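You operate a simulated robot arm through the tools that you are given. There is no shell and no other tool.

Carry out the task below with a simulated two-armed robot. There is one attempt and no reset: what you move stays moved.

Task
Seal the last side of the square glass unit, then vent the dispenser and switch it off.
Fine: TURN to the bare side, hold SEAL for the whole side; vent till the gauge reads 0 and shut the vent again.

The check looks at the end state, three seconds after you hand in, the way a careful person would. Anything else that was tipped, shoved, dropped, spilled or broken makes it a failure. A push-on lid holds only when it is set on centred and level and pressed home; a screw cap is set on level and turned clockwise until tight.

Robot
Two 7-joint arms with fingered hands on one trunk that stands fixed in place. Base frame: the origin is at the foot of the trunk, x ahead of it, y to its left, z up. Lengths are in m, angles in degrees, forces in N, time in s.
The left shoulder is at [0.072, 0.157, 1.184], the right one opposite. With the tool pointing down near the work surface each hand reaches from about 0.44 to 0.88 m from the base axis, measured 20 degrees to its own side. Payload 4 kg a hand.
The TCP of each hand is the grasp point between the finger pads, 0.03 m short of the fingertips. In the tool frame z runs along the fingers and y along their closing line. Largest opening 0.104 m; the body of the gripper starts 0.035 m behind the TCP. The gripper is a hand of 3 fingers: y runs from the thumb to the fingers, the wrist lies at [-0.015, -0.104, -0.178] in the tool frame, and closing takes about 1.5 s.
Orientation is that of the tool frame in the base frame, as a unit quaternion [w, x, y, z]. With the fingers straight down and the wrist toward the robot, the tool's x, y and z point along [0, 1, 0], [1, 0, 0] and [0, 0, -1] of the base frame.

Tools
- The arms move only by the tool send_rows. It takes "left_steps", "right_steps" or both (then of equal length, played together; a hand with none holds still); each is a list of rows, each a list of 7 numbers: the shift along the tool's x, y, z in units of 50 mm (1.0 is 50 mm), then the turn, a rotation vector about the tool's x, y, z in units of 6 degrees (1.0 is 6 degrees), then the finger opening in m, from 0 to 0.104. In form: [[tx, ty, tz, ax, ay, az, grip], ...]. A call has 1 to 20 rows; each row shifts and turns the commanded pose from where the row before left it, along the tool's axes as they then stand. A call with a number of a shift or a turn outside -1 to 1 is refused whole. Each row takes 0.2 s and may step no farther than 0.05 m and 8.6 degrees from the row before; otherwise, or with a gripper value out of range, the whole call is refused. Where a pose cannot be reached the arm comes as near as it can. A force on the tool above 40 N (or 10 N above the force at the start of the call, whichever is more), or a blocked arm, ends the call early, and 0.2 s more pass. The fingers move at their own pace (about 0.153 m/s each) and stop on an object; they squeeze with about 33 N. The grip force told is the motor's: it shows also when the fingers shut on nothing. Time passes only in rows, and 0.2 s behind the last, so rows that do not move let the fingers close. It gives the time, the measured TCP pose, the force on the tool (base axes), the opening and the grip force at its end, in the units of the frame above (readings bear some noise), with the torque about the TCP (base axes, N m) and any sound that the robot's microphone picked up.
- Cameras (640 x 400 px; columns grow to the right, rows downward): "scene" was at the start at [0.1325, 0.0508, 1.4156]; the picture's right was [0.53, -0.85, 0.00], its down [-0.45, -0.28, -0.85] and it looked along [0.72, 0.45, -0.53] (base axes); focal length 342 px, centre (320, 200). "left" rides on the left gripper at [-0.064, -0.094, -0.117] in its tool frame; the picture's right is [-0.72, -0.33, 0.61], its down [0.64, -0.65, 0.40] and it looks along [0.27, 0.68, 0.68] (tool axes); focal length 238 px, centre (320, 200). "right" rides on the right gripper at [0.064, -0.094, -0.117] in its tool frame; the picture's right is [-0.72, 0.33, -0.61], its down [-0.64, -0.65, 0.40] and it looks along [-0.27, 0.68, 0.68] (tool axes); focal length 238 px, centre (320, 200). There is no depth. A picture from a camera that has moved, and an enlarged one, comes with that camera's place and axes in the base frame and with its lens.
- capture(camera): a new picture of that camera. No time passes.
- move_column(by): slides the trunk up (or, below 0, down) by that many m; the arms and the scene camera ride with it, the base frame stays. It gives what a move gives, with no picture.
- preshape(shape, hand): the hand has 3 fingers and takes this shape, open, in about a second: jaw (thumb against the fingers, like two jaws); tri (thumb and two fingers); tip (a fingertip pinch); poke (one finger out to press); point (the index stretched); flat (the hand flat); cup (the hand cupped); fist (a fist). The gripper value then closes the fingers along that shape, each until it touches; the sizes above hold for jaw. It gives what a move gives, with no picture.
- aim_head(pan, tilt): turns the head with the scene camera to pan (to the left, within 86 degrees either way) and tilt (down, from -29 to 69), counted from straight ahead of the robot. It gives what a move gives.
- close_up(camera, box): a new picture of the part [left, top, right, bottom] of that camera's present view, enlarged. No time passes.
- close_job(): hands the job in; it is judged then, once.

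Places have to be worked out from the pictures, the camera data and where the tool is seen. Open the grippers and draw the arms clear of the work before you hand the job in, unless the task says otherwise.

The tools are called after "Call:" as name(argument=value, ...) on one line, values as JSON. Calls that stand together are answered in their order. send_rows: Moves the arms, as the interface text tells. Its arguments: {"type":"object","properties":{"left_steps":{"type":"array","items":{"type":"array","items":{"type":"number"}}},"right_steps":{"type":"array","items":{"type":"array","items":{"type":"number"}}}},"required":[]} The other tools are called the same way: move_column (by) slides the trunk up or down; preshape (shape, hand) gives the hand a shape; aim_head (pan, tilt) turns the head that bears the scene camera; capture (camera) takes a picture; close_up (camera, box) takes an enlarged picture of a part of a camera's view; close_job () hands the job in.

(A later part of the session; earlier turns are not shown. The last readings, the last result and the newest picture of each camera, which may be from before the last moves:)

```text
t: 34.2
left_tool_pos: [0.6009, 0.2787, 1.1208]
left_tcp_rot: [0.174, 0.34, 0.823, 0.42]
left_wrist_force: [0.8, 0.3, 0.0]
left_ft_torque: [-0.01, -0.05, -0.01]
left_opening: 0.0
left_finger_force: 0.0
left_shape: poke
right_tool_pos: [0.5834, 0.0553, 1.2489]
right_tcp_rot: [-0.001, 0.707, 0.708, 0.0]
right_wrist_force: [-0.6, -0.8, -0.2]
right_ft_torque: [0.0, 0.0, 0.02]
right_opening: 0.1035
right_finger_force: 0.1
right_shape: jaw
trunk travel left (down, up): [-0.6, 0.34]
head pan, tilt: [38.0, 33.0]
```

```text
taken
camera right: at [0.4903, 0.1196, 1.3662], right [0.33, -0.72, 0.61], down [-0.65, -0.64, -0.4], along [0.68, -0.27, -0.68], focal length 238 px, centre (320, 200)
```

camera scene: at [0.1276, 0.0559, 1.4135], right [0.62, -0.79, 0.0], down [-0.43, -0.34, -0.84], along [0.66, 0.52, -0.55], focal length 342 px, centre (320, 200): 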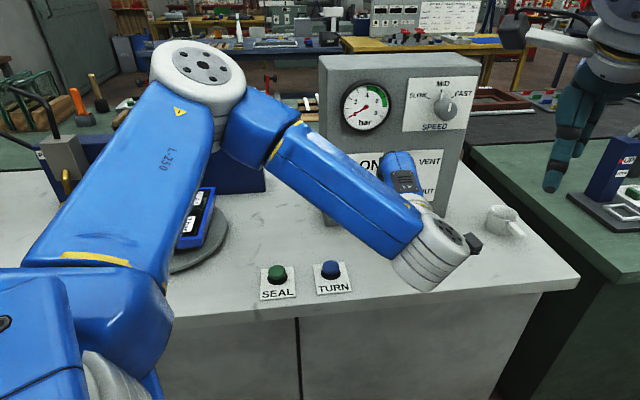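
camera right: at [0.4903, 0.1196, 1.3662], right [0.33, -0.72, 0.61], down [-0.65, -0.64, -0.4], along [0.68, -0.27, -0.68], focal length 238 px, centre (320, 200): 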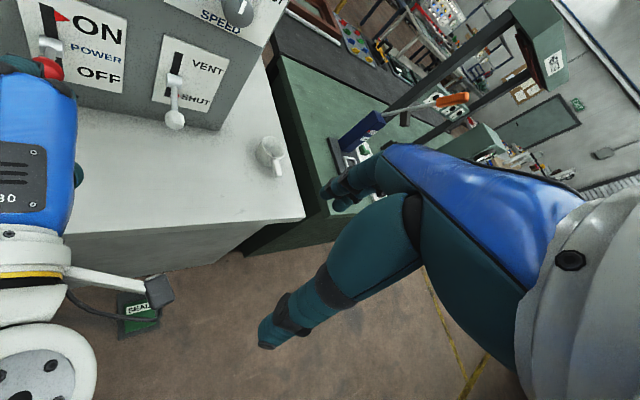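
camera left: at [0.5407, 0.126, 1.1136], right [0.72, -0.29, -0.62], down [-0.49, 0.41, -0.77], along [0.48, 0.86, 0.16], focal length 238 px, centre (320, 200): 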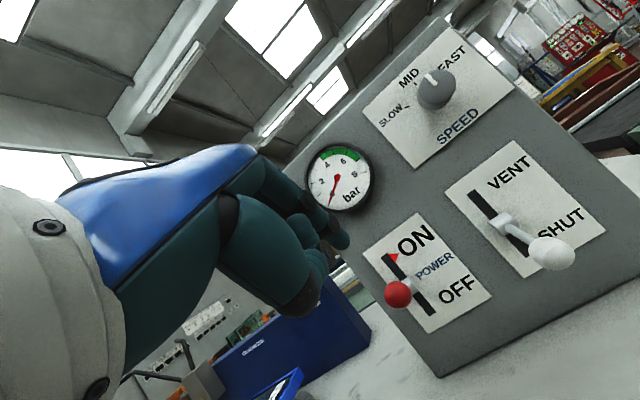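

Geometry is good: from here I place the vent knob at about (0.804, 0.291, 0.957) and the power knob at (0.691, 0.395, 1.013). I move the finger to a point 10 cm in front of and below the vent knob.

Call:
send_rows(left_steps=[[-0.43, -0.518, 0.428, 0, 0, 0, 0], [-0.43, -0.518, 0.428, 0, 0, 0, 0], [-0.43, -0.518, 0.428, 0, 0, 0, 0], [-0.43, -0.518, 0.428, 0, 0, 0, 0], [-0.43, -0.518, 0.428, 0, 0, 0, 0], [-0.43, -0.518, 0.428, 0, 0, 0, 0], [0, 0, 0, 0, 0, 0, 0]])

Call:
capture(camera="left")

Call:
capture(camera="scene")

Call:
close_up(camera="right", box=[0, 0, 300, 190])

```text
t: 35.8
left_tool_pos: [0.7011, 0.1943, 0.919]
left_tcp_rot: [0.174, 0.342, 0.823, 0.42]
left_wrist_force: [-0.4, 0.7, -0.6]
left_ft_torque: [0.0, 0.01, 0.01]
left_opening: 0.0
left_finger_force: 0.0
left_shape: poke
right_tool_pos: [0.5834, 0.0549, 1.2485]
right_tcp_rot: [0.0, 0.706, 0.708, 0.0]
right_wrist_force: [-0.1, 0.2, 0.2]
right_ft_torque: [-0.03, 0.0, 0.02]
right_opening: 0.1036
right_finger_force: 0.0
right_shape: jaw
trunk travel left (down, up): [-0.6, 0.34]
head pan, tilt: [38.0, 33.0]
```

```text
taken
camera left: at [0.6403, 0.0434, 0.9119], right [0.72, -0.29, -0.63], down [-0.49, 0.41, -0.76], along [0.48, 0.86, 0.16], focal length 238 px, centre (320, 200)
```

left: 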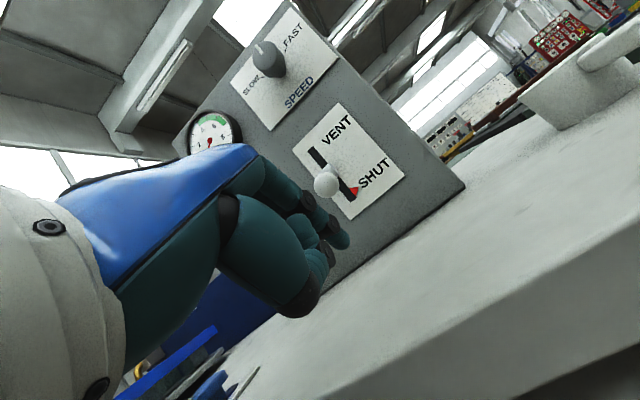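

```text
taken
camera scene: at [0.1276, 0.0556, 1.4135], right [0.62, -0.79, 0.0], down [-0.43, -0.34, -0.84], along [0.66, 0.52, -0.55], focal length 342 px, centre (320, 200)
```

scene: 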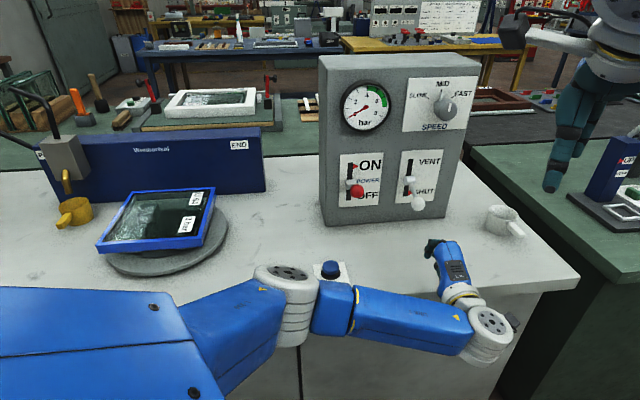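

```text
2.11 times, centred on (150, 95) of right
camera zoom: at [0.4898, 0.1194, 1.3665], right [0.33, -0.72, 0.61], down [-0.65, -0.64, -0.4], along [0.68, -0.27, -0.68], focal length 502 px, centre (678, 421)
```

zoom: 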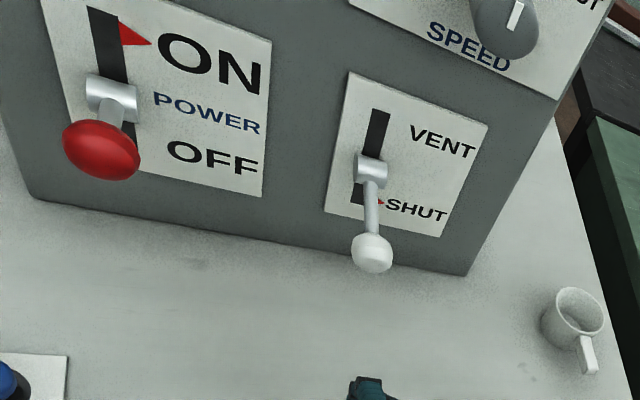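

The finger is laterally aligned with the vent knob and about 5 cm below its line. I slide in 10 cm horizontally to get the fingertip beneath the knob.

Call:
send_rows(left_steps=[[0, 0.3, 0.414, 0, 0, 0, 0], [0, 0.3, 0.414, 0, 0, 0, 0], [0, 0.3, 0.414, 0, 0, 0, 0], [0, 0.3, 0.414, 0, 0, 0, 0], [0, 0, 0, 0, 0, 0, 0]])

Call:
capture(camera="left")

Call:
close_up(camera="scene", box=[320, 130, 540, 290])

Call:
close_up(camera="right", box=[0, 0, 300, 190])

```text
t: 37.0
left_tool_pos: [0.7725, 0.2673, 0.9184]
left_tcp_rot: [0.174, 0.341, 0.823, 0.419]
left_wrist_force: [0.3, -0.4, -0.2]
left_ft_torque: [0.02, 0.01, -0.04]
left_opening: 0.0
left_finger_force: 0.1
left_shape: poke
right_tool_pos: [0.5838, 0.0555, 1.2484]
right_tcp_rot: [-0.001, 0.706, 0.708, 0.0]
right_wrist_force: [0.0, 0.5, -0.1]
right_ft_torque: [-0.03, 0.04, -0.02]
right_opening: 0.1037
right_finger_force: 0.1
right_shape: jaw
trunk travel left (down, up): [-0.6, 0.34]
head pan, tilt: [38.0, 33.0]
```

```text
taken
camera left: at [0.713, 0.1148, 0.9105], right [0.72, -0.29, -0.62], down [-0.49, 0.41, -0.77], along [0.48, 0.86, 0.15], focal length 238 px, centre (320, 200)
```

left: 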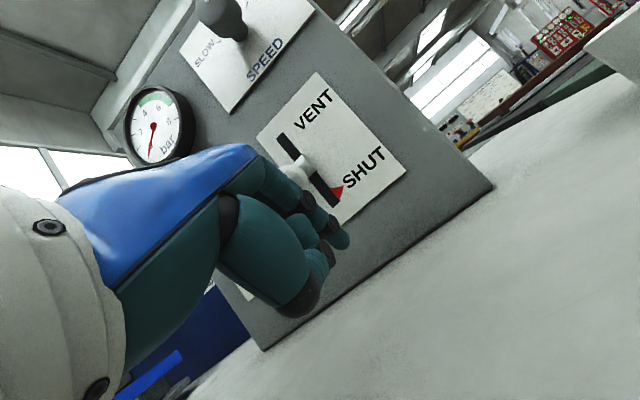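

```text
2.50 times, centred on (430, 210) of scene
camera zoom: at [0.1278, 0.0563, 1.4135], right [0.62, -0.79, 0.0], down [-0.43, -0.34, -0.84], along [0.66, 0.52, -0.55], focal length 855 px, centre (45, 175)
```

zoom: 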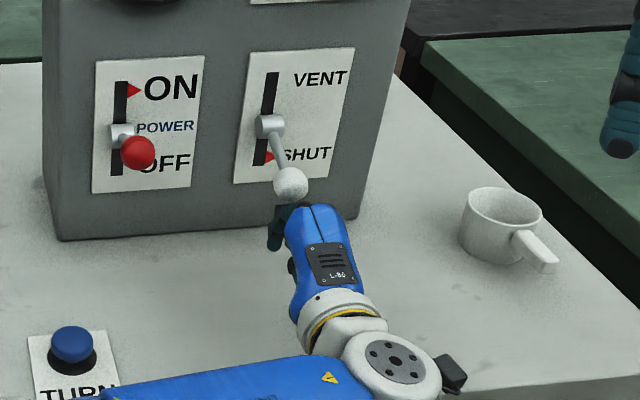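

```text
2.11 times, centred on (150, 95) of right
camera zoom: at [0.49, 0.1201, 1.3663], right [0.33, -0.72, 0.61], down [-0.65, -0.64, -0.4], along [0.68, -0.27, -0.68], focal length 502 px, centre (678, 421)
```

zoom: 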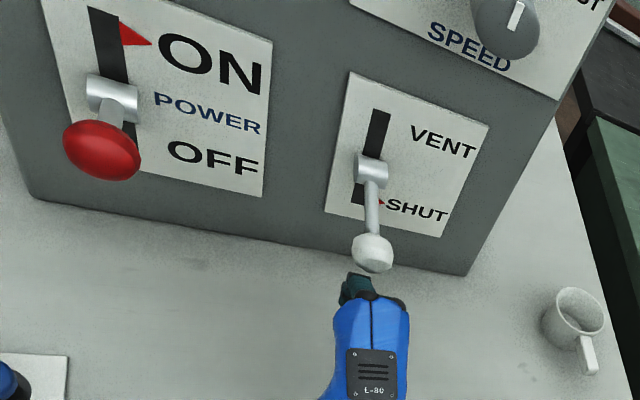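

The finger slopes too steeply in this pose to lift the knob cleanly. I back out, raise a little, and roll the hand 90° so the straight side of the finger can go under the knob.

Call:
send_rows(left_steps=[[0, -0.3, -0.414, 0, 0, 0, 0], [0, -0.3, -0.414, 0, 0, 0, 0], [0, -0.3, -0.414, 0, 0, 0, 0], [0, -0.3, -0.414, 0, 0, 0, 0], [0, 0.486, -0.352, 0, 0, 0, 0], [0, 0.486, -0.352, 0, 0, 0, 0], [0, 0, 0, 0, 0, 1, 0], [0, 0, 0, 0, 0, 1, 0], [0, 0, 0, 0, 0, 1, 0], [0, 0, 0, 0, 0, 1, 0], [0, 0, 0, 0, 0, 1, 0], [0, 0, 0, 0, 0, 0, 0]])

Call:
capture(camera="scene")

Call:
capture(camera="left")

```text
t: 39.6
left_tool_pos: [0.7009, 0.1955, 0.9786]
left_tcp_rot: [0.059, 0.543, 0.706, 0.45]
left_wrist_force: [-0.3, 1.0, 0.0]
left_ft_torque: [-0.04, 0.01, -0.02]
left_opening: 0.0002
left_finger_force: 0.2
left_shape: poke
right_tool_pos: [0.5835, 0.0556, 1.2503]
right_tcp_rot: [0.0, 0.706, 0.708, 0.001]
right_wrist_force: [0.6, -0.8, 0.0]
right_ft_torque: [-0.02, 0.02, 0.02]
right_opening: 0.1036
right_finger_force: 0.1
right_shape: jaw
trunk travel left (down, up): [-0.6, 0.34]
head pan, tilt: [38.0, 33.0]
```

```text
taken
camera scene: at [0.1276, 0.0561, 1.4135], right [0.62, -0.79, 0.0], down [-0.43, -0.34, -0.84], along [0.66, 0.52, -0.55], focal length 342 px, centre (320, 200)
```

scene: 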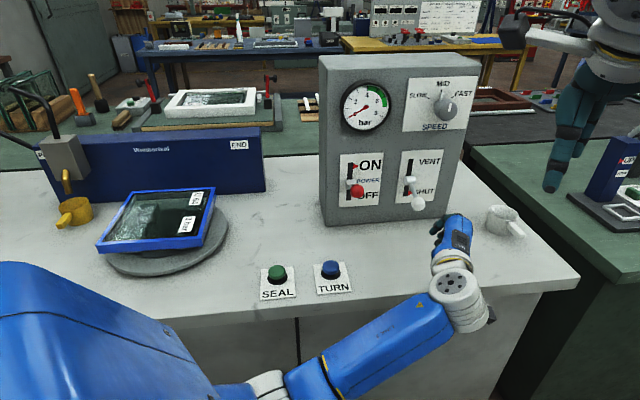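

```text
taken
camera left: at [0.593, 0.0748, 0.956], right [0.41, -0.24, -0.88], down [-0.49, 0.75, -0.43], along [0.77, 0.61, 0.19], focal length 238 px, centre (320, 200)
```

left: 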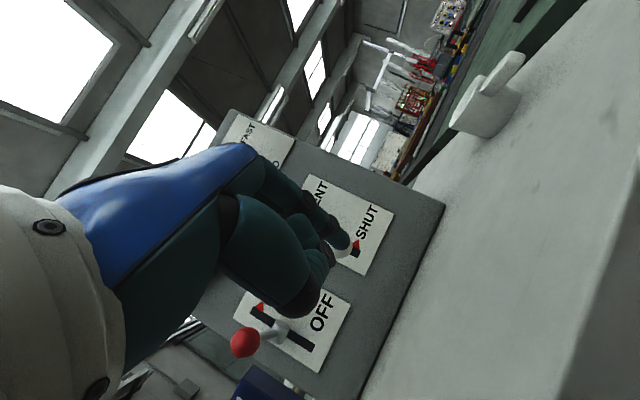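

The roll is working with the elbow hanging free in front of the bench. I continue the remaining roll, then lift the pitch a little.

Call:
send_rows(left_steps=[[0, 0, 0, 0, 0, 1, 0], [0, 0, 0, 0, 0, 1, 0], [0, 0, 0, 0, 0, 1, 0], [0, 0, 0, 0, 0, 1, 0], [0, 0, 0, 0, 0, 1, 0], [0, 0, 0, 0, 0, 0, 0]])

Call:
capture(camera="scene")

Call:
capture(camera="left")

```text
t: 41.0
left_tool_pos: [0.7008, 0.1969, 0.9791]
left_tcp_rot: [-0.06, 0.707, 0.542, 0.45]
left_wrist_force: [-0.5, 0.5, -0.8]
left_ft_torque: [-0.01, 0.0, -0.02]
left_opening: 0.0
left_finger_force: 0.0
left_shape: poke
right_tool_pos: [0.5842, 0.0559, 1.2468]
right_tcp_rot: [0.0, 0.706, 0.708, 0.0]
right_wrist_force: [-0.6, 0.3, 0.1]
right_ft_torque: [0.02, 0.0, -0.01]
right_opening: 0.1037
right_finger_force: 0.0
right_shape: jaw
trunk travel left (down, up): [-0.6, 0.34]
head pan, tilt: [38.0, 33.0]
```

```text
taken
camera scene: at [0.1275, 0.0563, 1.4135], right [0.62, -0.79, 0.0], down [-0.43, -0.34, -0.84], along [0.66, 0.52, -0.55], focal length 342 px, centre (320, 200)
```

scene: 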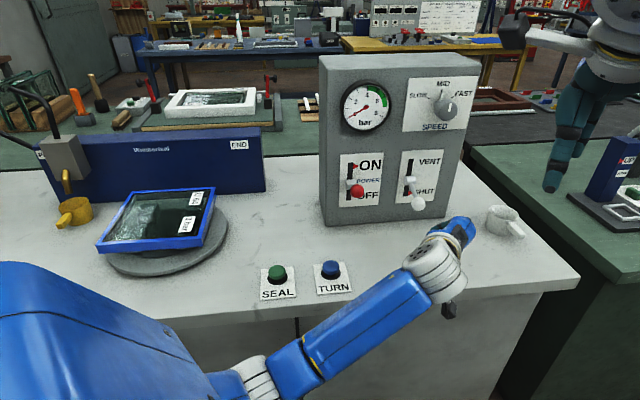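

```text
taken
camera left: at [0.5568, 0.1211, 0.9651], right [0.08, -0.03, -1.0], down [-0.3, 0.95, -0.05], along [0.95, 0.3, 0.07], focal length 238 px, centre (320, 200)
```

left: 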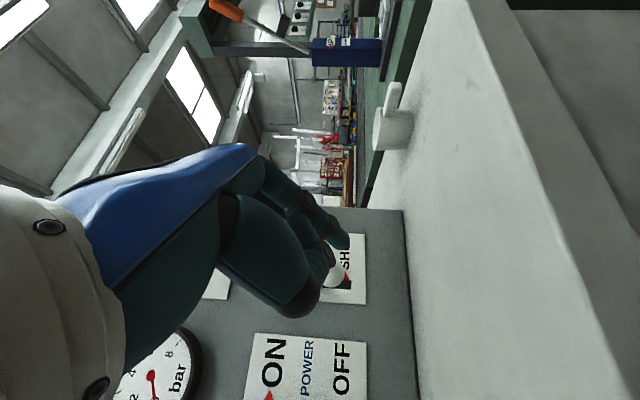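

Call:
send_rows(left_steps=[[0, 0, 0, 0, 0, 1, 0], [0, 0, 0, 0, 0, 1, 0], [0, 0, 0, 0, 0, 1, 0], [0, 0, 0, 0, 0, 1, 0], [0, 0, 0, 0, 0, 1, 0], [0, 0, 0, 0, 1, 0, 0], [0, 0, 0, 0, 1, 0, 0], [0, 0, 0, 0, 0, 0, 0]])

Call:
capture(camera="scene")

Call:
capture(camera="left")

Call:
capture(camera="right")

```text
t: 42.8
left_tool_pos: [0.6997, 0.1955, 0.9783]
left_tcp_rot: [-0.209, 0.774, 0.321, 0.504]
left_wrist_force: [0.4, -0.2, -0.4]
left_ft_torque: [-0.02, -0.02, -0.03]
left_opening: 0.0
left_finger_force: 0.0
left_shape: poke
right_tool_pos: [0.5843, 0.0563, 1.2491]
right_tcp_rot: [0.0, 0.706, 0.708, 0.0]
right_wrist_force: [0.7, 0.3, 0.0]
right_ft_torque: [-0.01, 0.03, -0.01]
right_opening: 0.1034
right_finger_force: 0.2
right_shape: jaw
trunk travel left (down, up): [-0.6, 0.34]
head pan, tilt: [38.0, 33.0]
```

```text
taken
camera scene: at [0.1278, 0.0565, 1.4135], right [0.62, -0.79, 0.0], down [-0.43, -0.34, -0.84], along [0.66, 0.52, -0.55], focal length 342 px, centre (320, 200)
```

scene: 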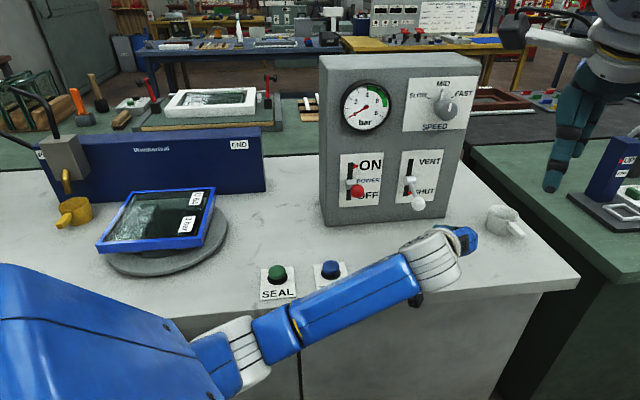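

```text
taken
camera left: at [0.5409, 0.1677, 0.9677], right [-0.04, 0.42, -0.91], down [-0.02, 0.91, 0.42], along [1.0, 0.03, -0.03], focal length 238 px, centre (320, 200)
```

left: 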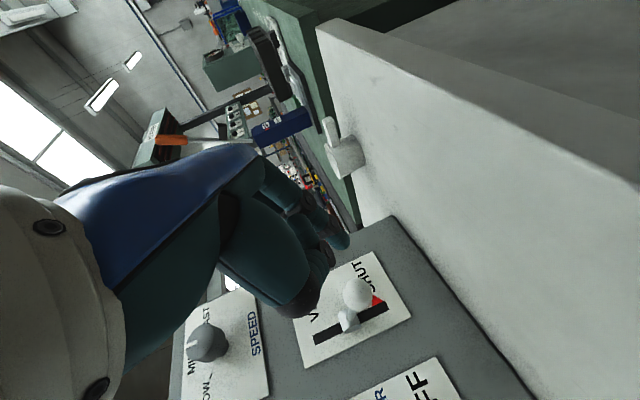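

```text
taken
camera right: at [0.4904, 0.1203, 1.3662], right [0.33, -0.72, 0.61], down [-0.65, -0.64, -0.4], along [0.68, -0.27, -0.68], focal length 238 px, centre (320, 200)
```

right: 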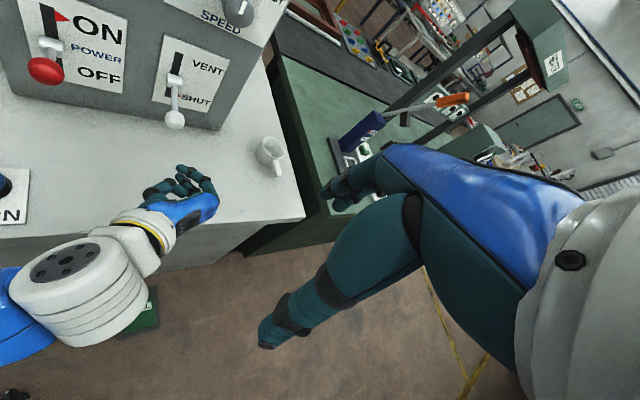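

Call:
close_up(camera="right", box=[100, 60, 300, 260])

Call:
close_up(camera="scene", box=[360, 140, 540, 300])

Call:
close_up(camera="left", box=[200, 150, 440, 350])

```text
2.00 times, centred on (200, 160) of right
camera zoom: at [0.4904, 0.1203, 1.3662], right [0.33, -0.72, 0.61], down [-0.65, -0.64, -0.4], along [0.68, -0.27, -0.68], focal length 477 px, centre (560, 280)
```

zoom: 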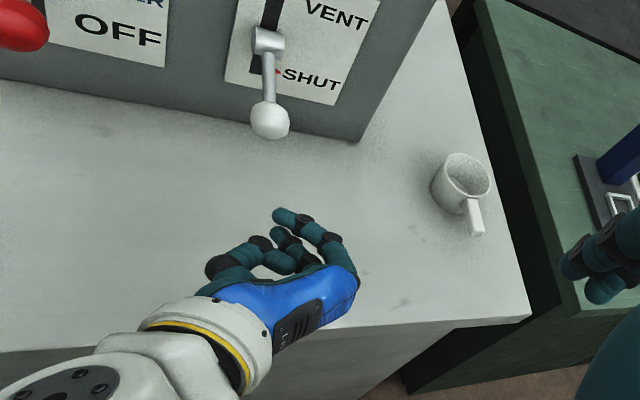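

```text
2.50 times, centred on (450, 220) of scene
camera zoom: at [0.1278, 0.0565, 1.4135], right [0.62, -0.79, 0.0], down [-0.43, -0.34, -0.84], along [0.66, 0.52, -0.55], focal length 855 px, centre (-5, 150)
```

zoom: 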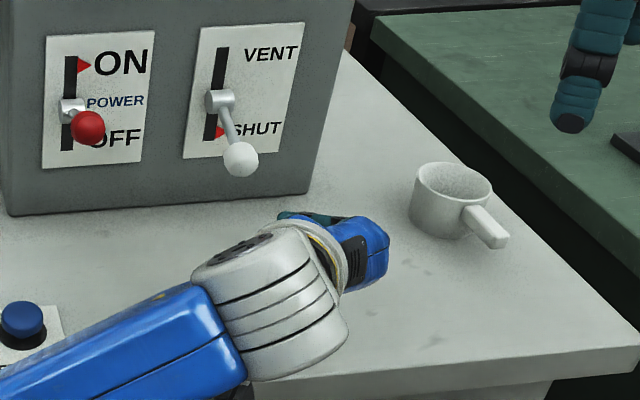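

```text
2.00 times, centred on (320, 250) of left
camera zoom: at [0.5409, 0.1677, 0.9677], right [-0.04, 0.42, -0.91], down [-0.02, 0.91, 0.42], along [1.0, 0.03, -0.03], focal length 477 px, centre (320, 100)
```

zoom: 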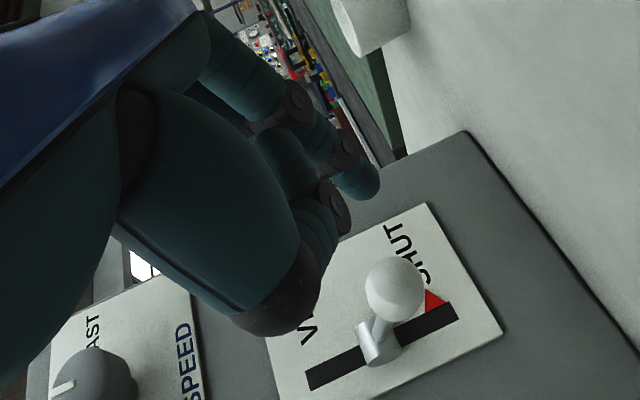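

The hand is now flat and faces the lever sideways-on, which is ideal for simply gripping the ball between thumb and fingers. I change the left hand to jaw here in free space.

Call:
preshape(hand="left", shape="jaw")

Call:
capture(camera="right")

Call:
capture(camera="left")

```text
t: 43.7
left_tool_pos: [0.7022, 0.1963, 0.9783]
left_tcp_rot: [-0.208, 0.775, 0.321, 0.504]
left_wrist_force: [-0.7, -0.4, 0.2]
left_ft_torque: [0.0, 0.02, -0.02]
left_opening: 0.1038
left_finger_force: 0.0
left_shape: jaw
right_tool_pos: [0.5834, 0.0564, 1.2488]
right_tcp_rot: [0.0, 0.707, 0.707, 0.0]
right_wrist_force: [-0.9, 0.6, -0.2]
right_ft_torque: [0.01, 0.02, 0.04]
right_opening: 0.1037
right_finger_force: 0.0
right_shape: jaw
trunk travel left (down, up): [-0.6, 0.34]
head pan, tilt: [38.0, 33.0]
```

```text
taken
camera right: at [0.4902, 0.1203, 1.3662], right [0.33, -0.72, 0.61], down [-0.65, -0.64, -0.4], along [0.68, -0.27, -0.68], focal length 238 px, centre (320, 200)
```

right: 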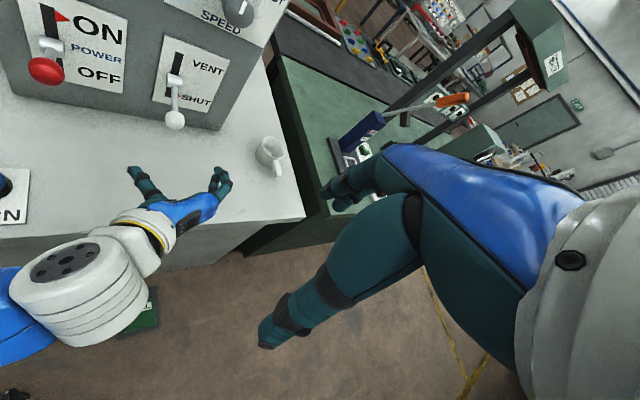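

```text
taken
camera left: at [0.5407, 0.1677, 0.9679], right [-0.04, 0.42, -0.91], down [-0.02, 0.91, 0.42], along [1.0, 0.03, -0.03], focal length 238 px, centre (320, 200)
```

left: 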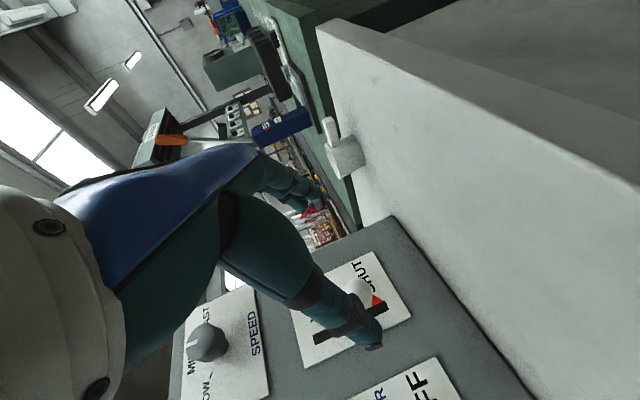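

Thumb and fingers straddle the vent knob's line evenly. I advance 60% of the way toward the knob and check.

Call:
send_rows(left_steps=[[0.123, 0.018, 0.41, 0, 0, 0, 0.104], [0.123, 0.018, 0.41, 0, 0, 0, 0.104], [0.123, 0.018, 0.41, 0, 0, 0, 0.104], [0.123, 0.018, 0.41, 0, 0, 0, 0.104], [0, 0, 0, 0, 0, 0, 0.104]])

Call:
close_up(camera="right", box=[50, 20, 290, 220])

Call:
capture(camera="left")

Call:
capture(camera="scene")

```text
t: 44.9
left_tool_pos: [0.7622, 0.2554, 0.9687]
left_tcp_rot: [-0.208, 0.775, 0.321, 0.503]
left_wrist_force: [-0.2, -0.6, 0.9]
left_ft_torque: [0.03, 0.0, 0.0]
left_opening: 0.104
left_finger_force: 0.1
left_shape: jaw
right_tool_pos: [0.5851, 0.0554, 1.2475]
right_tcp_rot: [0.0, 0.707, 0.707, -0.001]
right_wrist_force: [-0.1, -0.1, 0.6]
right_ft_torque: [0.0, 0.0, 0.03]
right_opening: 0.1037
right_finger_force: 0.1
right_shape: jaw
trunk travel left (down, up): [-0.6, 0.34]
head pan, tilt: [38.0, 33.0]
```

```text
2.00 times, centred on (170, 120) of right
camera zoom: at [0.49, 0.1206, 1.3663], right [0.33, -0.72, 0.61], down [-0.65, -0.64, -0.4], along [0.68, -0.27, -0.68], focal length 477 px, centre (620, 360)
```

zoom: 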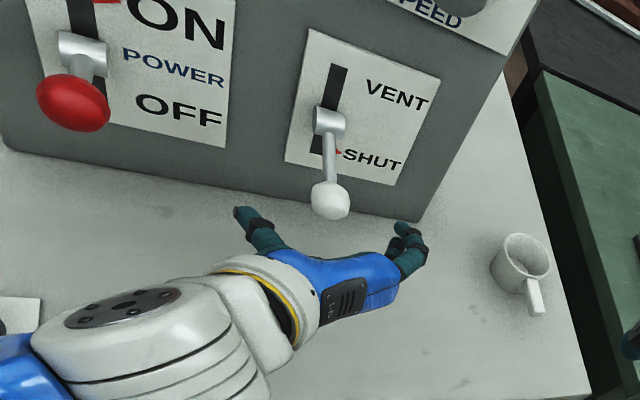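

```text
taken
camera left: at [0.6026, 0.2271, 0.9583], right [-0.04, 0.42, -0.91], down [-0.02, 0.91, 0.42], along [1.0, 0.03, -0.03], focal length 238 px, centre (320, 200)
```

left: 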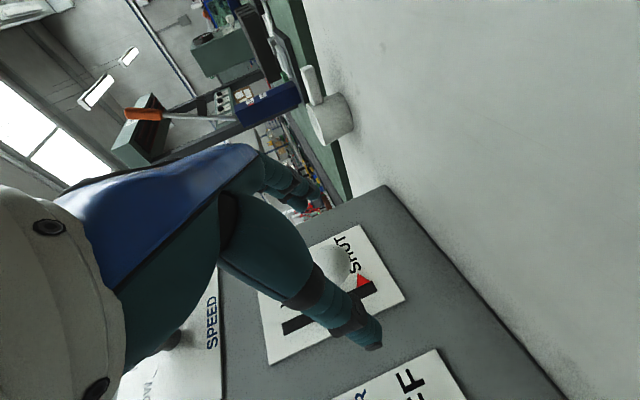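

```text
taken
camera scene: at [0.1276, 0.0568, 1.4135], right [0.62, -0.79, 0.0], down [-0.43, -0.34, -0.84], along [0.66, 0.52, -0.55], focal length 342 px, centre (320, 200)
```

scene: 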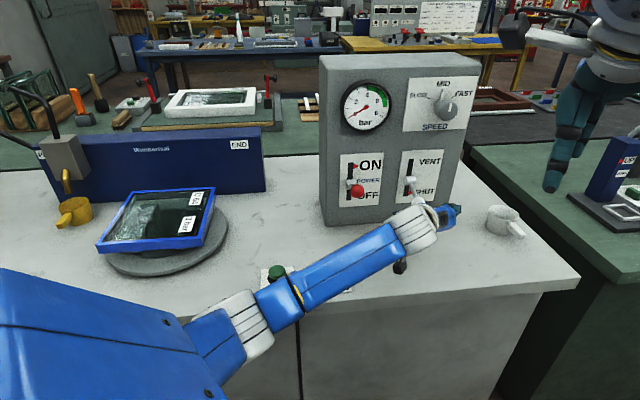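

Call:
close_up(camera="left", box=[260, 190, 420, 350])

Call:
close_up(camera="scene", box=[380, 140, 480, 230])

```text
2.50 times, centred on (340, 270) of left
camera zoom: at [0.6026, 0.2271, 0.9583], right [-0.04, 0.42, -0.91], down [-0.02, 0.91, 0.42], along [1.0, 0.03, -0.03], focal length 596 px, centre (270, 25)
```

zoom: 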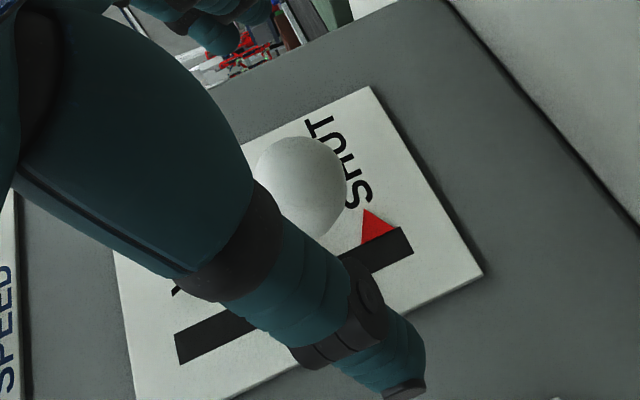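

```text
4.44 times, centred on (430, 185) of scene
camera zoom: at [0.1276, 0.0568, 1.4135], right [0.62, -0.79, 0.0], down [-0.43, -0.34, -0.84], along [0.66, 0.52, -0.55], focal length 1520 px, centre (-169, 267)
```

zoom: 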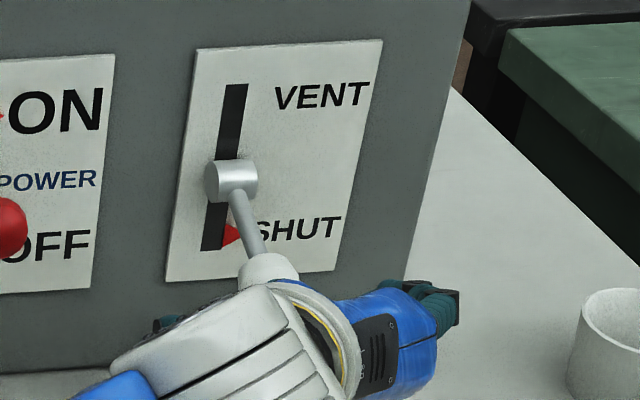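

The knob sits where expected relative to the hand, about 55 mm ahead. I advance the rest of the way so the knob lies between the pads.

Call:
send_rows(left_steps=[[0.13, 0.032, 0.339, 0, 0, 0, 0.104], [0.13, 0.032, 0.339, 0, 0, 0, 0.104], [0.13, 0.032, 0.339, 0, 0, 0, 0.104], [0, 0, 0, 0, 0, 0, 0.104]])

Call:
close_up(camera="right", box=[50, 20, 290, 220])

Call:
capture(camera="left")

Call:
close_up(camera="scene", box=[320, 130, 500, 270])

```text
t: 45.9
left_tool_pos: [0.8053, 0.2904, 0.9665]
left_tcp_rot: [-0.208, 0.775, 0.321, 0.504]
left_wrist_force: [-0.3, 0.4, 0.2]
left_ft_torque: [0.01, 0.01, -0.01]
left_opening: 0.1037
left_finger_force: 0.1
left_shape: jaw
right_tool_pos: [0.5826, 0.0564, 1.2482]
right_tcp_rot: [0.001, 0.707, 0.708, -0.001]
right_wrist_force: [0.4, 0.3, 0.2]
right_ft_torque: [-0.03, 0.03, 0.0]
right_opening: 0.1036
right_finger_force: 0.1
right_shape: jaw
trunk travel left (down, up): [-0.6, 0.34]
head pan, tilt: [38.0, 33.0]
```

```text
2.00 times, centred on (170, 120) of right
camera zoom: at [0.4901, 0.1207, 1.3662], right [0.33, -0.72, 0.61], down [-0.65, -0.64, -0.4], along [0.68, -0.27, -0.68], focal length 477 px, centre (620, 360)
```

zoom: 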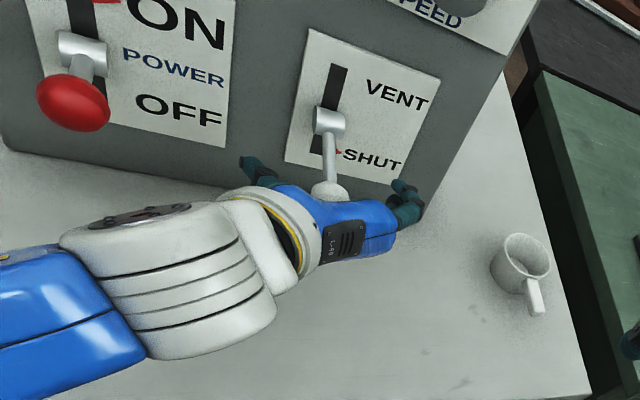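

```text
taken
camera left: at [0.6456, 0.2622, 0.9559], right [-0.04, 0.42, -0.91], down [-0.02, 0.91, 0.42], along [1.0, 0.03, -0.03], focal length 238 px, centre (320, 200)
```

left: 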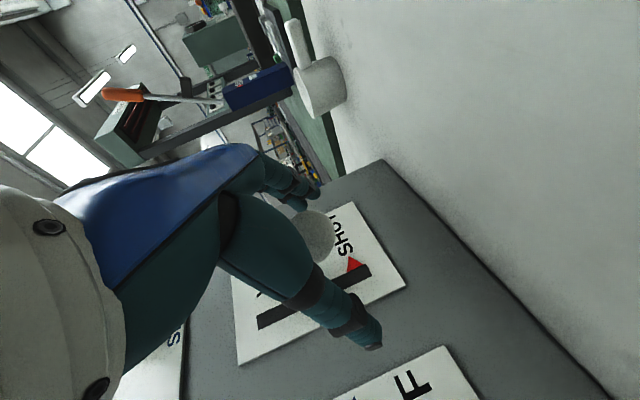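

```text
2.86 times, centred on (410, 200) of scene
camera zoom: at [0.1279, 0.0569, 1.4135], right [0.62, -0.79, 0.0], down [-0.43, -0.34, -0.84], along [0.66, 0.52, -0.55], focal length 977 px, centre (63, 200)
```

zoom: 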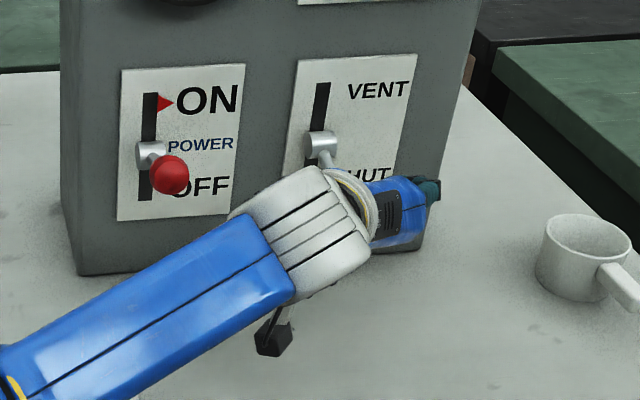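

The knob is right at the grasp point with no contact force. I close the fingers on it and wait for them to settle.

Call:
send_rows(left_steps=[[0, 0, 0, 0, 0, 0, 0.015], [0, 0, 0, 0, 0, 0, 0.015], [0, 0, 0, 0, 0, 0, 0.015], [0, 0, 0, 0, 0, 0, 0.015], [0, 0, 0, 0, 0, 0, 0.015], [0, 0, 0, 0, 0, 0, 0.015], [0, 0, 0, 0, 0, 0, 0.015]])

Call:
close_up(camera="right", box=[50, 20, 290, 220])

Call:
capture(camera="left")

```text
t: 47.5
left_tool_pos: [0.8058, 0.2902, 0.9674]
left_tcp_rot: [-0.208, 0.775, 0.32, 0.503]
left_wrist_force: [-1.9, 1.5, 0.2]
left_ft_torque: [0.03, -0.02, -0.03]
left_opening: 0.016
left_finger_force: 0.1
left_shape: jaw
right_tool_pos: [0.5834, 0.0559, 1.2483]
right_tcp_rot: [-0.001, 0.706, 0.708, -0.001]
right_wrist_force: [-0.7, -0.6, -0.6]
right_ft_torque: [-0.01, 0.0, 0.04]
right_opening: 0.1035
right_finger_force: 0.1
right_shape: jaw
trunk travel left (down, up): [-0.6, 0.34]
head pan, tilt: [38.0, 33.0]
```

```text
2.00 times, centred on (170, 120) of right
camera zoom: at [0.49, 0.121, 1.3662], right [0.33, -0.72, 0.61], down [-0.65, -0.64, -0.4], along [0.68, -0.27, -0.68], focal length 477 px, centre (620, 360)
```

zoom: 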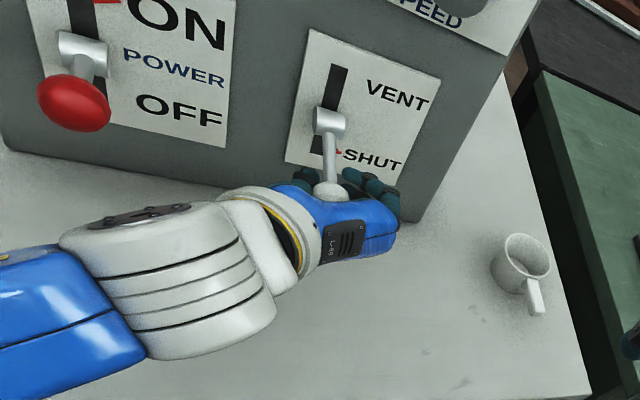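

```text
taken
camera left: at [0.6453, 0.2624, 0.956], right [-0.04, 0.42, -0.91], down [-0.02, 0.91, 0.42], along [1.0, 0.03, -0.03], focal length 238 px, centre (320, 200)
```

left: 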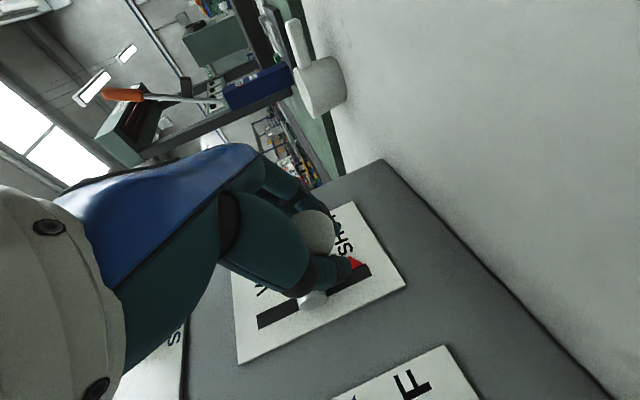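

The opening reads 0.016 with almost no finger force, so the pads have not clamped the ball. I zoom in to see how the knob sits relative to the fingers.

Call:
close_up(camera="left", box=[260, 180, 400, 320])

Call:
close_up(camera="right", box=[150, 60, 270, 150])

Call:
close_up(camera="scene", box=[390, 150, 460, 210])

```text
2.86 times, centred on (330, 250) of left
camera zoom: at [0.6453, 0.2624, 0.956], right [-0.04, 0.42, -0.91], down [-0.02, 0.91, 0.42], along [1.0, 0.03, -0.03], focal length 681 px, centre (291, 57)
```

zoom: 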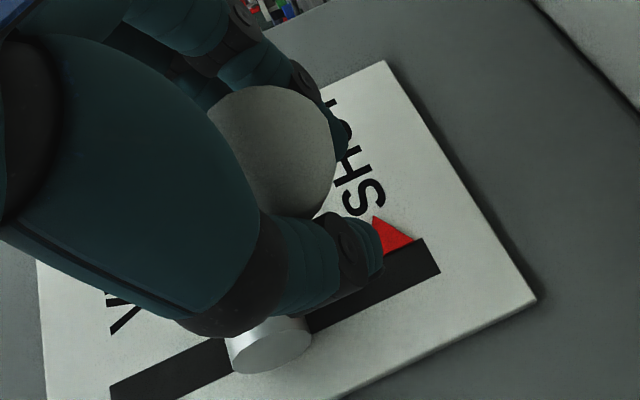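

```text
4.44 times, centred on (210, 105) of right
camera zoom: at [0.49, 0.121, 1.3662], right [0.33, -0.72, 0.61], down [-0.65, -0.64, -0.4], along [0.68, -0.27, -0.68], focal length 1059 px, centre (809, 622)
```

zoom: 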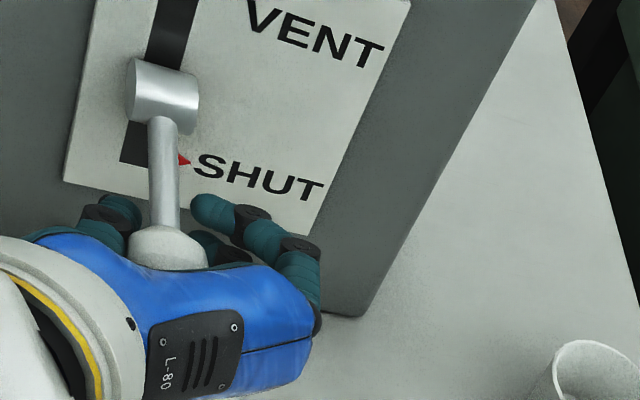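

```text
6.67 times, centred on (425, 180) of scene
camera zoom: at [0.1276, 0.0576, 1.4135], right [0.62, -0.79, 0.0], down [-0.43, -0.34, -0.84], along [0.66, 0.52, -0.55], focal length 2280 px, centre (-380, 333)
```

zoom: 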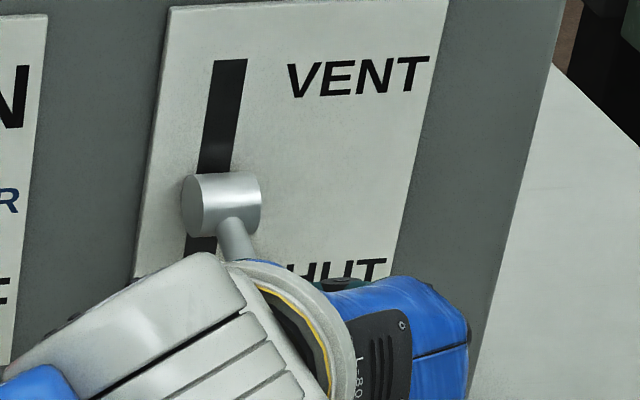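

The ball sits inside the hand with the fingertips closed around the rod just inboard of it. I squeeze further so the pads clamp the rod.

Call:
send_rows(left_steps=[[0, 0, 0, 0, 0, 0, 0], [0, 0, 0, 0, 0, 0, 0], [0, 0, 0, 0, 0, 0, 0], [0, 0, 0, 0, 0, 0, 0]])

Call:
close_up(camera="right", box=[150, 60, 270, 150])

Call:
close_up(camera="left", box=[260, 180, 400, 320])

```text
t: 48.5
left_tool_pos: [0.8051, 0.2912, 0.9656]
left_tcp_rot: [-0.209, 0.774, 0.322, 0.503]
left_wrist_force: [-1.6, 6.6, 0.0]
left_ft_torque: [-0.08, -0.05, -0.05]
left_opening: 0.0122
left_finger_force: 33.0
left_shape: jaw
right_tool_pos: [0.5826, 0.0579, 1.2488]
right_tcp_rot: [0.001, 0.706, 0.708, -0.001]
right_wrist_force: [-1.1, 0.0, -0.8]
right_ft_torque: [-0.03, -0.02, 0.04]
right_opening: 0.1036
right_finger_force: 0.1
right_shape: jaw
trunk travel left (down, up): [-0.6, 0.34]
head pan, tilt: [38.0, 33.0]
```

```text
4.44 times, centred on (210, 105) of right
camera zoom: at [0.4899, 0.1225, 1.3662], right [0.33, -0.72, 0.61], down [-0.65, -0.64, -0.4], along [0.68, -0.27, -0.68], focal length 1059 px, centre (809, 622)
```

zoom: 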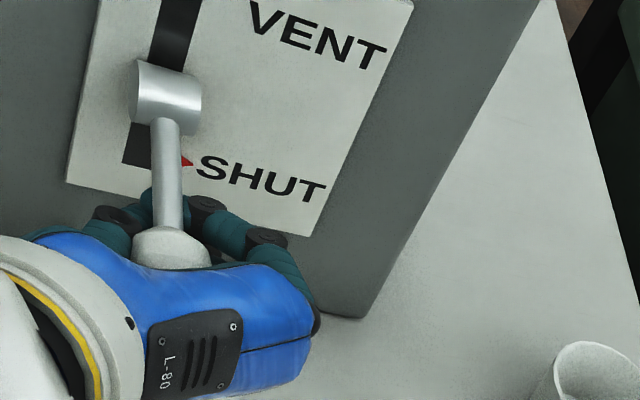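

```text
2.86 times, centred on (330, 250) of left
camera zoom: at [0.6453, 0.2638, 0.9558], right [-0.04, 0.42, -0.91], down [-0.02, 0.91, 0.42], along [1.0, 0.03, -0.03], focal length 681 px, centre (291, 57)
```

zoom: 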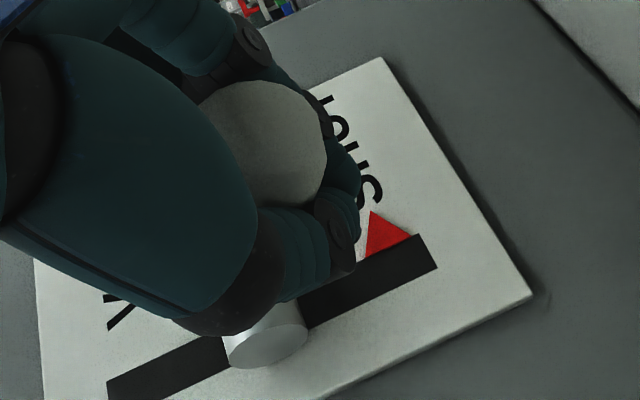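

The pads now clamp the rod with 33 N (12 mm opening). I start raising along the lever's arc, two centimetres first.

Call:
send_rows(left_steps=[[0.085, 0, -0.054, 0, 0, 0, 0], [0.085, 0, -0.054, 0, 0, 0, 0], [0.085, 0, -0.054, 0, 0, 0, 0], [0.085, 0, -0.054, 0, 0, 0, 0]])

Call:
close_up(camera="right", box=[100, 20, 270, 150])

Call:
close_up(camera="scene", box=[320, 60, 480, 220])

```text
t: 49.5
left_tool_pos: [0.803, 0.2908, 0.9853]
left_tcp_rot: [-0.207, 0.775, 0.322, 0.503]
left_wrist_force: [-5.5, 7.9, -0.5]
left_ft_torque: [-0.06, 0.08, -0.13]
left_opening: 0.0118
left_finger_force: 32.8
left_shape: jaw
right_tool_pos: [0.5826, 0.058, 1.2481]
right_tcp_rot: [0.001, 0.706, 0.708, -0.001]
right_wrist_force: [-0.6, -0.3, -0.9]
right_ft_torque: [0.04, 0.01, 0.03]
right_opening: 0.1036
right_finger_force: 0.0
right_shape: jaw
trunk travel left (down, up): [-0.6, 0.34]
head pan, tilt: [38.0, 33.0]
```

```text
3.08 times, centred on (185, 85) of right
camera zoom: at [0.4892, 0.1229, 1.3664], right [0.33, -0.72, 0.61], down [-0.65, -0.64, -0.4], along [0.68, -0.27, -0.68], focal length 733 px, centre (735, 554)
```

zoom: 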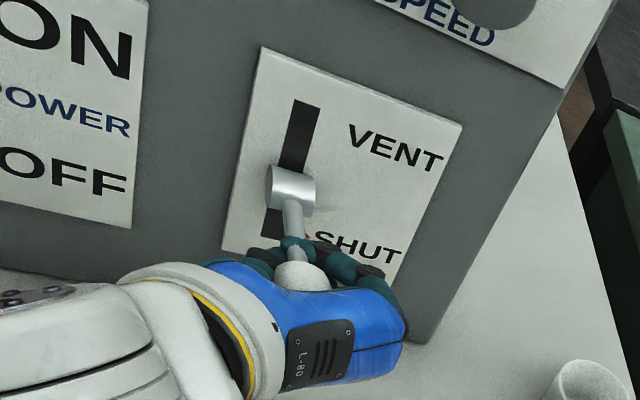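

```text
2.50 times, centred on (400, 140) of scene
camera zoom: at [0.1266, 0.0609, 1.4134], right [0.62, -0.79, 0.0], down [-0.43, -0.34, -0.84], along [0.66, 0.51, -0.55], focal length 855 px, centre (120, 350)
```

zoom: 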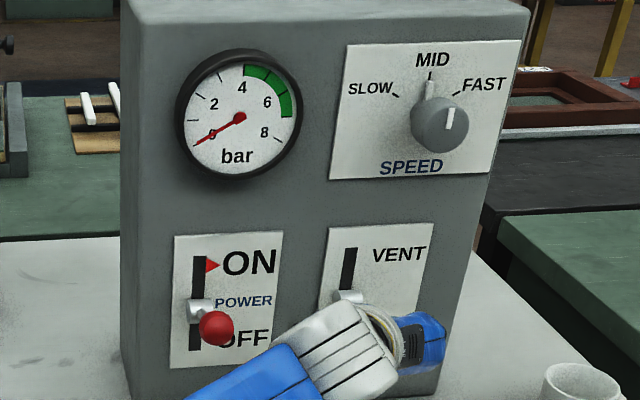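

The lever is following the grip and the gauge still shows 0. I carry on up, easing slightly left to relieve the side force.

Call:
send_rows(left_steps=[[0.09, -0.02, -0.045, 0, 0, 0, 0], [0.09, -0.02, -0.045, 0, 0, 0, 0], [0.09, 0, -0.04, 0, 0, 0, 0], [0.09, 0, -0.035, 0, 0, 0, 0]])

Call:
close_up(camera="right", box=[100, 20, 270, 150])

Call:
close_up(camera="scene", box=[320, 60, 480, 220])

```text
t: 50.5
left_tool_pos: [0.8019, 0.2906, 1.0027]
left_tcp_rot: [-0.208, 0.775, 0.321, 0.503]
left_wrist_force: [4.0, 9.2, -2.9]
left_ft_torque: [-0.06, -0.02, -0.13]
left_opening: 0.0117
left_finger_force: 32.8
left_shape: jaw
right_tool_pos: [0.5845, 0.0582, 1.2474]
right_tcp_rot: [-0.001, 0.707, 0.707, -0.002]
right_wrist_force: [-0.2, 0.4, 0.3]
right_ft_torque: [0.0, -0.03, -0.01]
right_opening: 0.1036
right_finger_force: 0.1
right_shape: jaw
trunk travel left (down, up): [-0.6, 0.34]
head pan, tilt: [38.0, 33.0]
```

```text
3.08 times, centred on (185, 85) of right
camera zoom: at [0.492, 0.1231, 1.3653], right [0.33, -0.72, 0.61], down [-0.65, -0.64, -0.4], along [0.68, -0.27, -0.68], focal length 733 px, centre (735, 554)
```

zoom: 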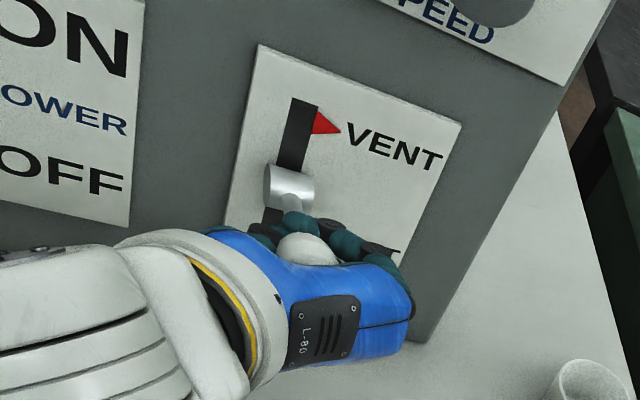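

```text
2.50 times, centred on (400, 140) of scene
camera zoom: at [0.1303, 0.0614, 1.413], right [0.62, -0.79, 0.0], down [-0.43, -0.34, -0.84], along [0.66, 0.51, -0.55], focal length 855 px, centre (120, 350)
```

zoom: 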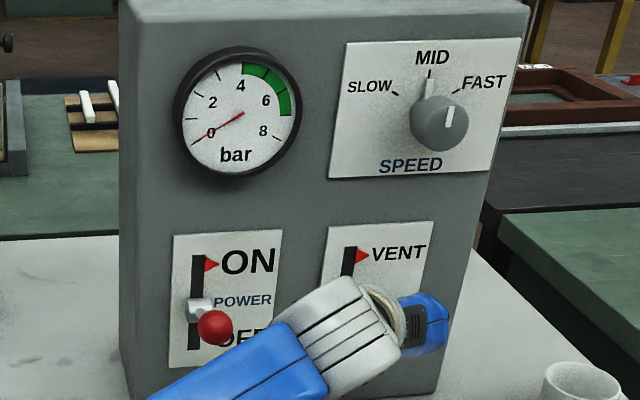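

The red indicator has jumped to VENT, so the vent is open. I zoom in on the gauge and hold a moment.

Call:
send_rows(left_steps=[[0.06, 0, -0.02, 0, 0, 0, 0], [0, 0, 0, 0, 0, 0, 0], [0, 0, 0, 0, 0, 0, 0], [0, 0, 0, 0, 0, 0, 0], [0, 0, 0, 0, 0, 0, 0], [0, 0, 0, 0, 0, 0, 0]])

Call:
close_up(camera="scene", box=[330, 70, 410, 140])

Call:
close_up(camera="right", box=[100, 20, 270, 150])

```text
t: 51.9
left_tool_pos: [0.802, 0.2919, 1.0069]
left_tcp_rot: [-0.208, 0.776, 0.32, 0.503]
left_wrist_force: [5.7, 10.4, -3.4]
left_ft_torque: [-0.13, -0.01, -0.16]
left_opening: 0.0118
left_finger_force: 32.5
left_shape: jaw
right_tool_pos: [0.5857, 0.059, 1.2472]
right_tcp_rot: [0.001, 0.707, 0.707, -0.001]
right_wrist_force: [-0.2, -0.8, -1.2]
right_ft_torque: [0.01, -0.01, 0.01]
right_opening: 0.1036
right_finger_force: 0.0
right_shape: jaw
trunk travel left (down, up): [-0.6, 0.34]
head pan, tilt: [38.0, 33.0]
```

```text
5.71 times, centred on (370, 105) of scene
camera zoom: at [0.1308, 0.0621, 1.4129], right [0.62, -0.79, 0.0], down [-0.43, -0.34, -0.83], along [0.66, 0.51, -0.55], focal length 1954 px, centre (34, 743)
```

zoom: 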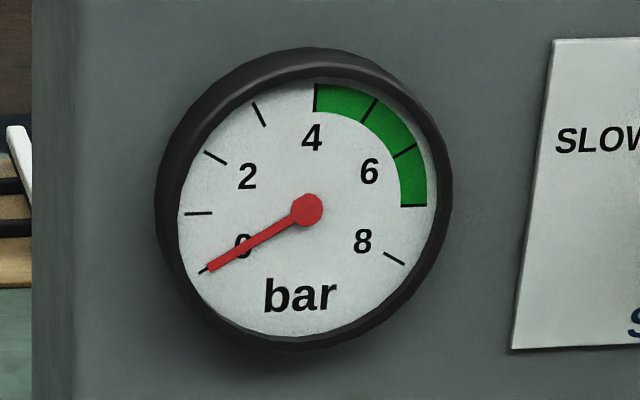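

```text
3.08 times, centred on (185, 85) of right
camera zoom: at [0.4922, 0.1234, 1.3652], right [0.33, -0.72, 0.61], down [-0.65, -0.64, -0.4], along [0.68, -0.27, -0.68], focal length 733 px, centre (735, 554)
```

zoom: 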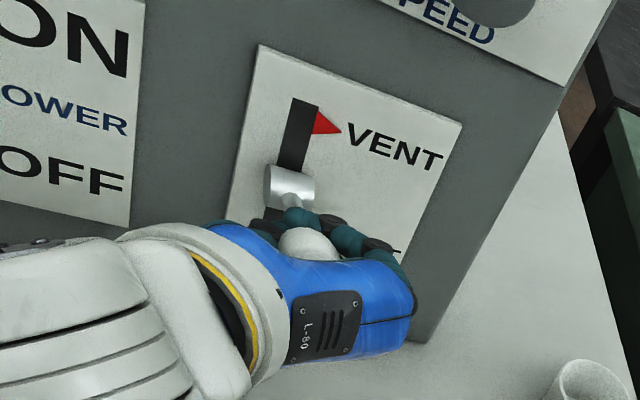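

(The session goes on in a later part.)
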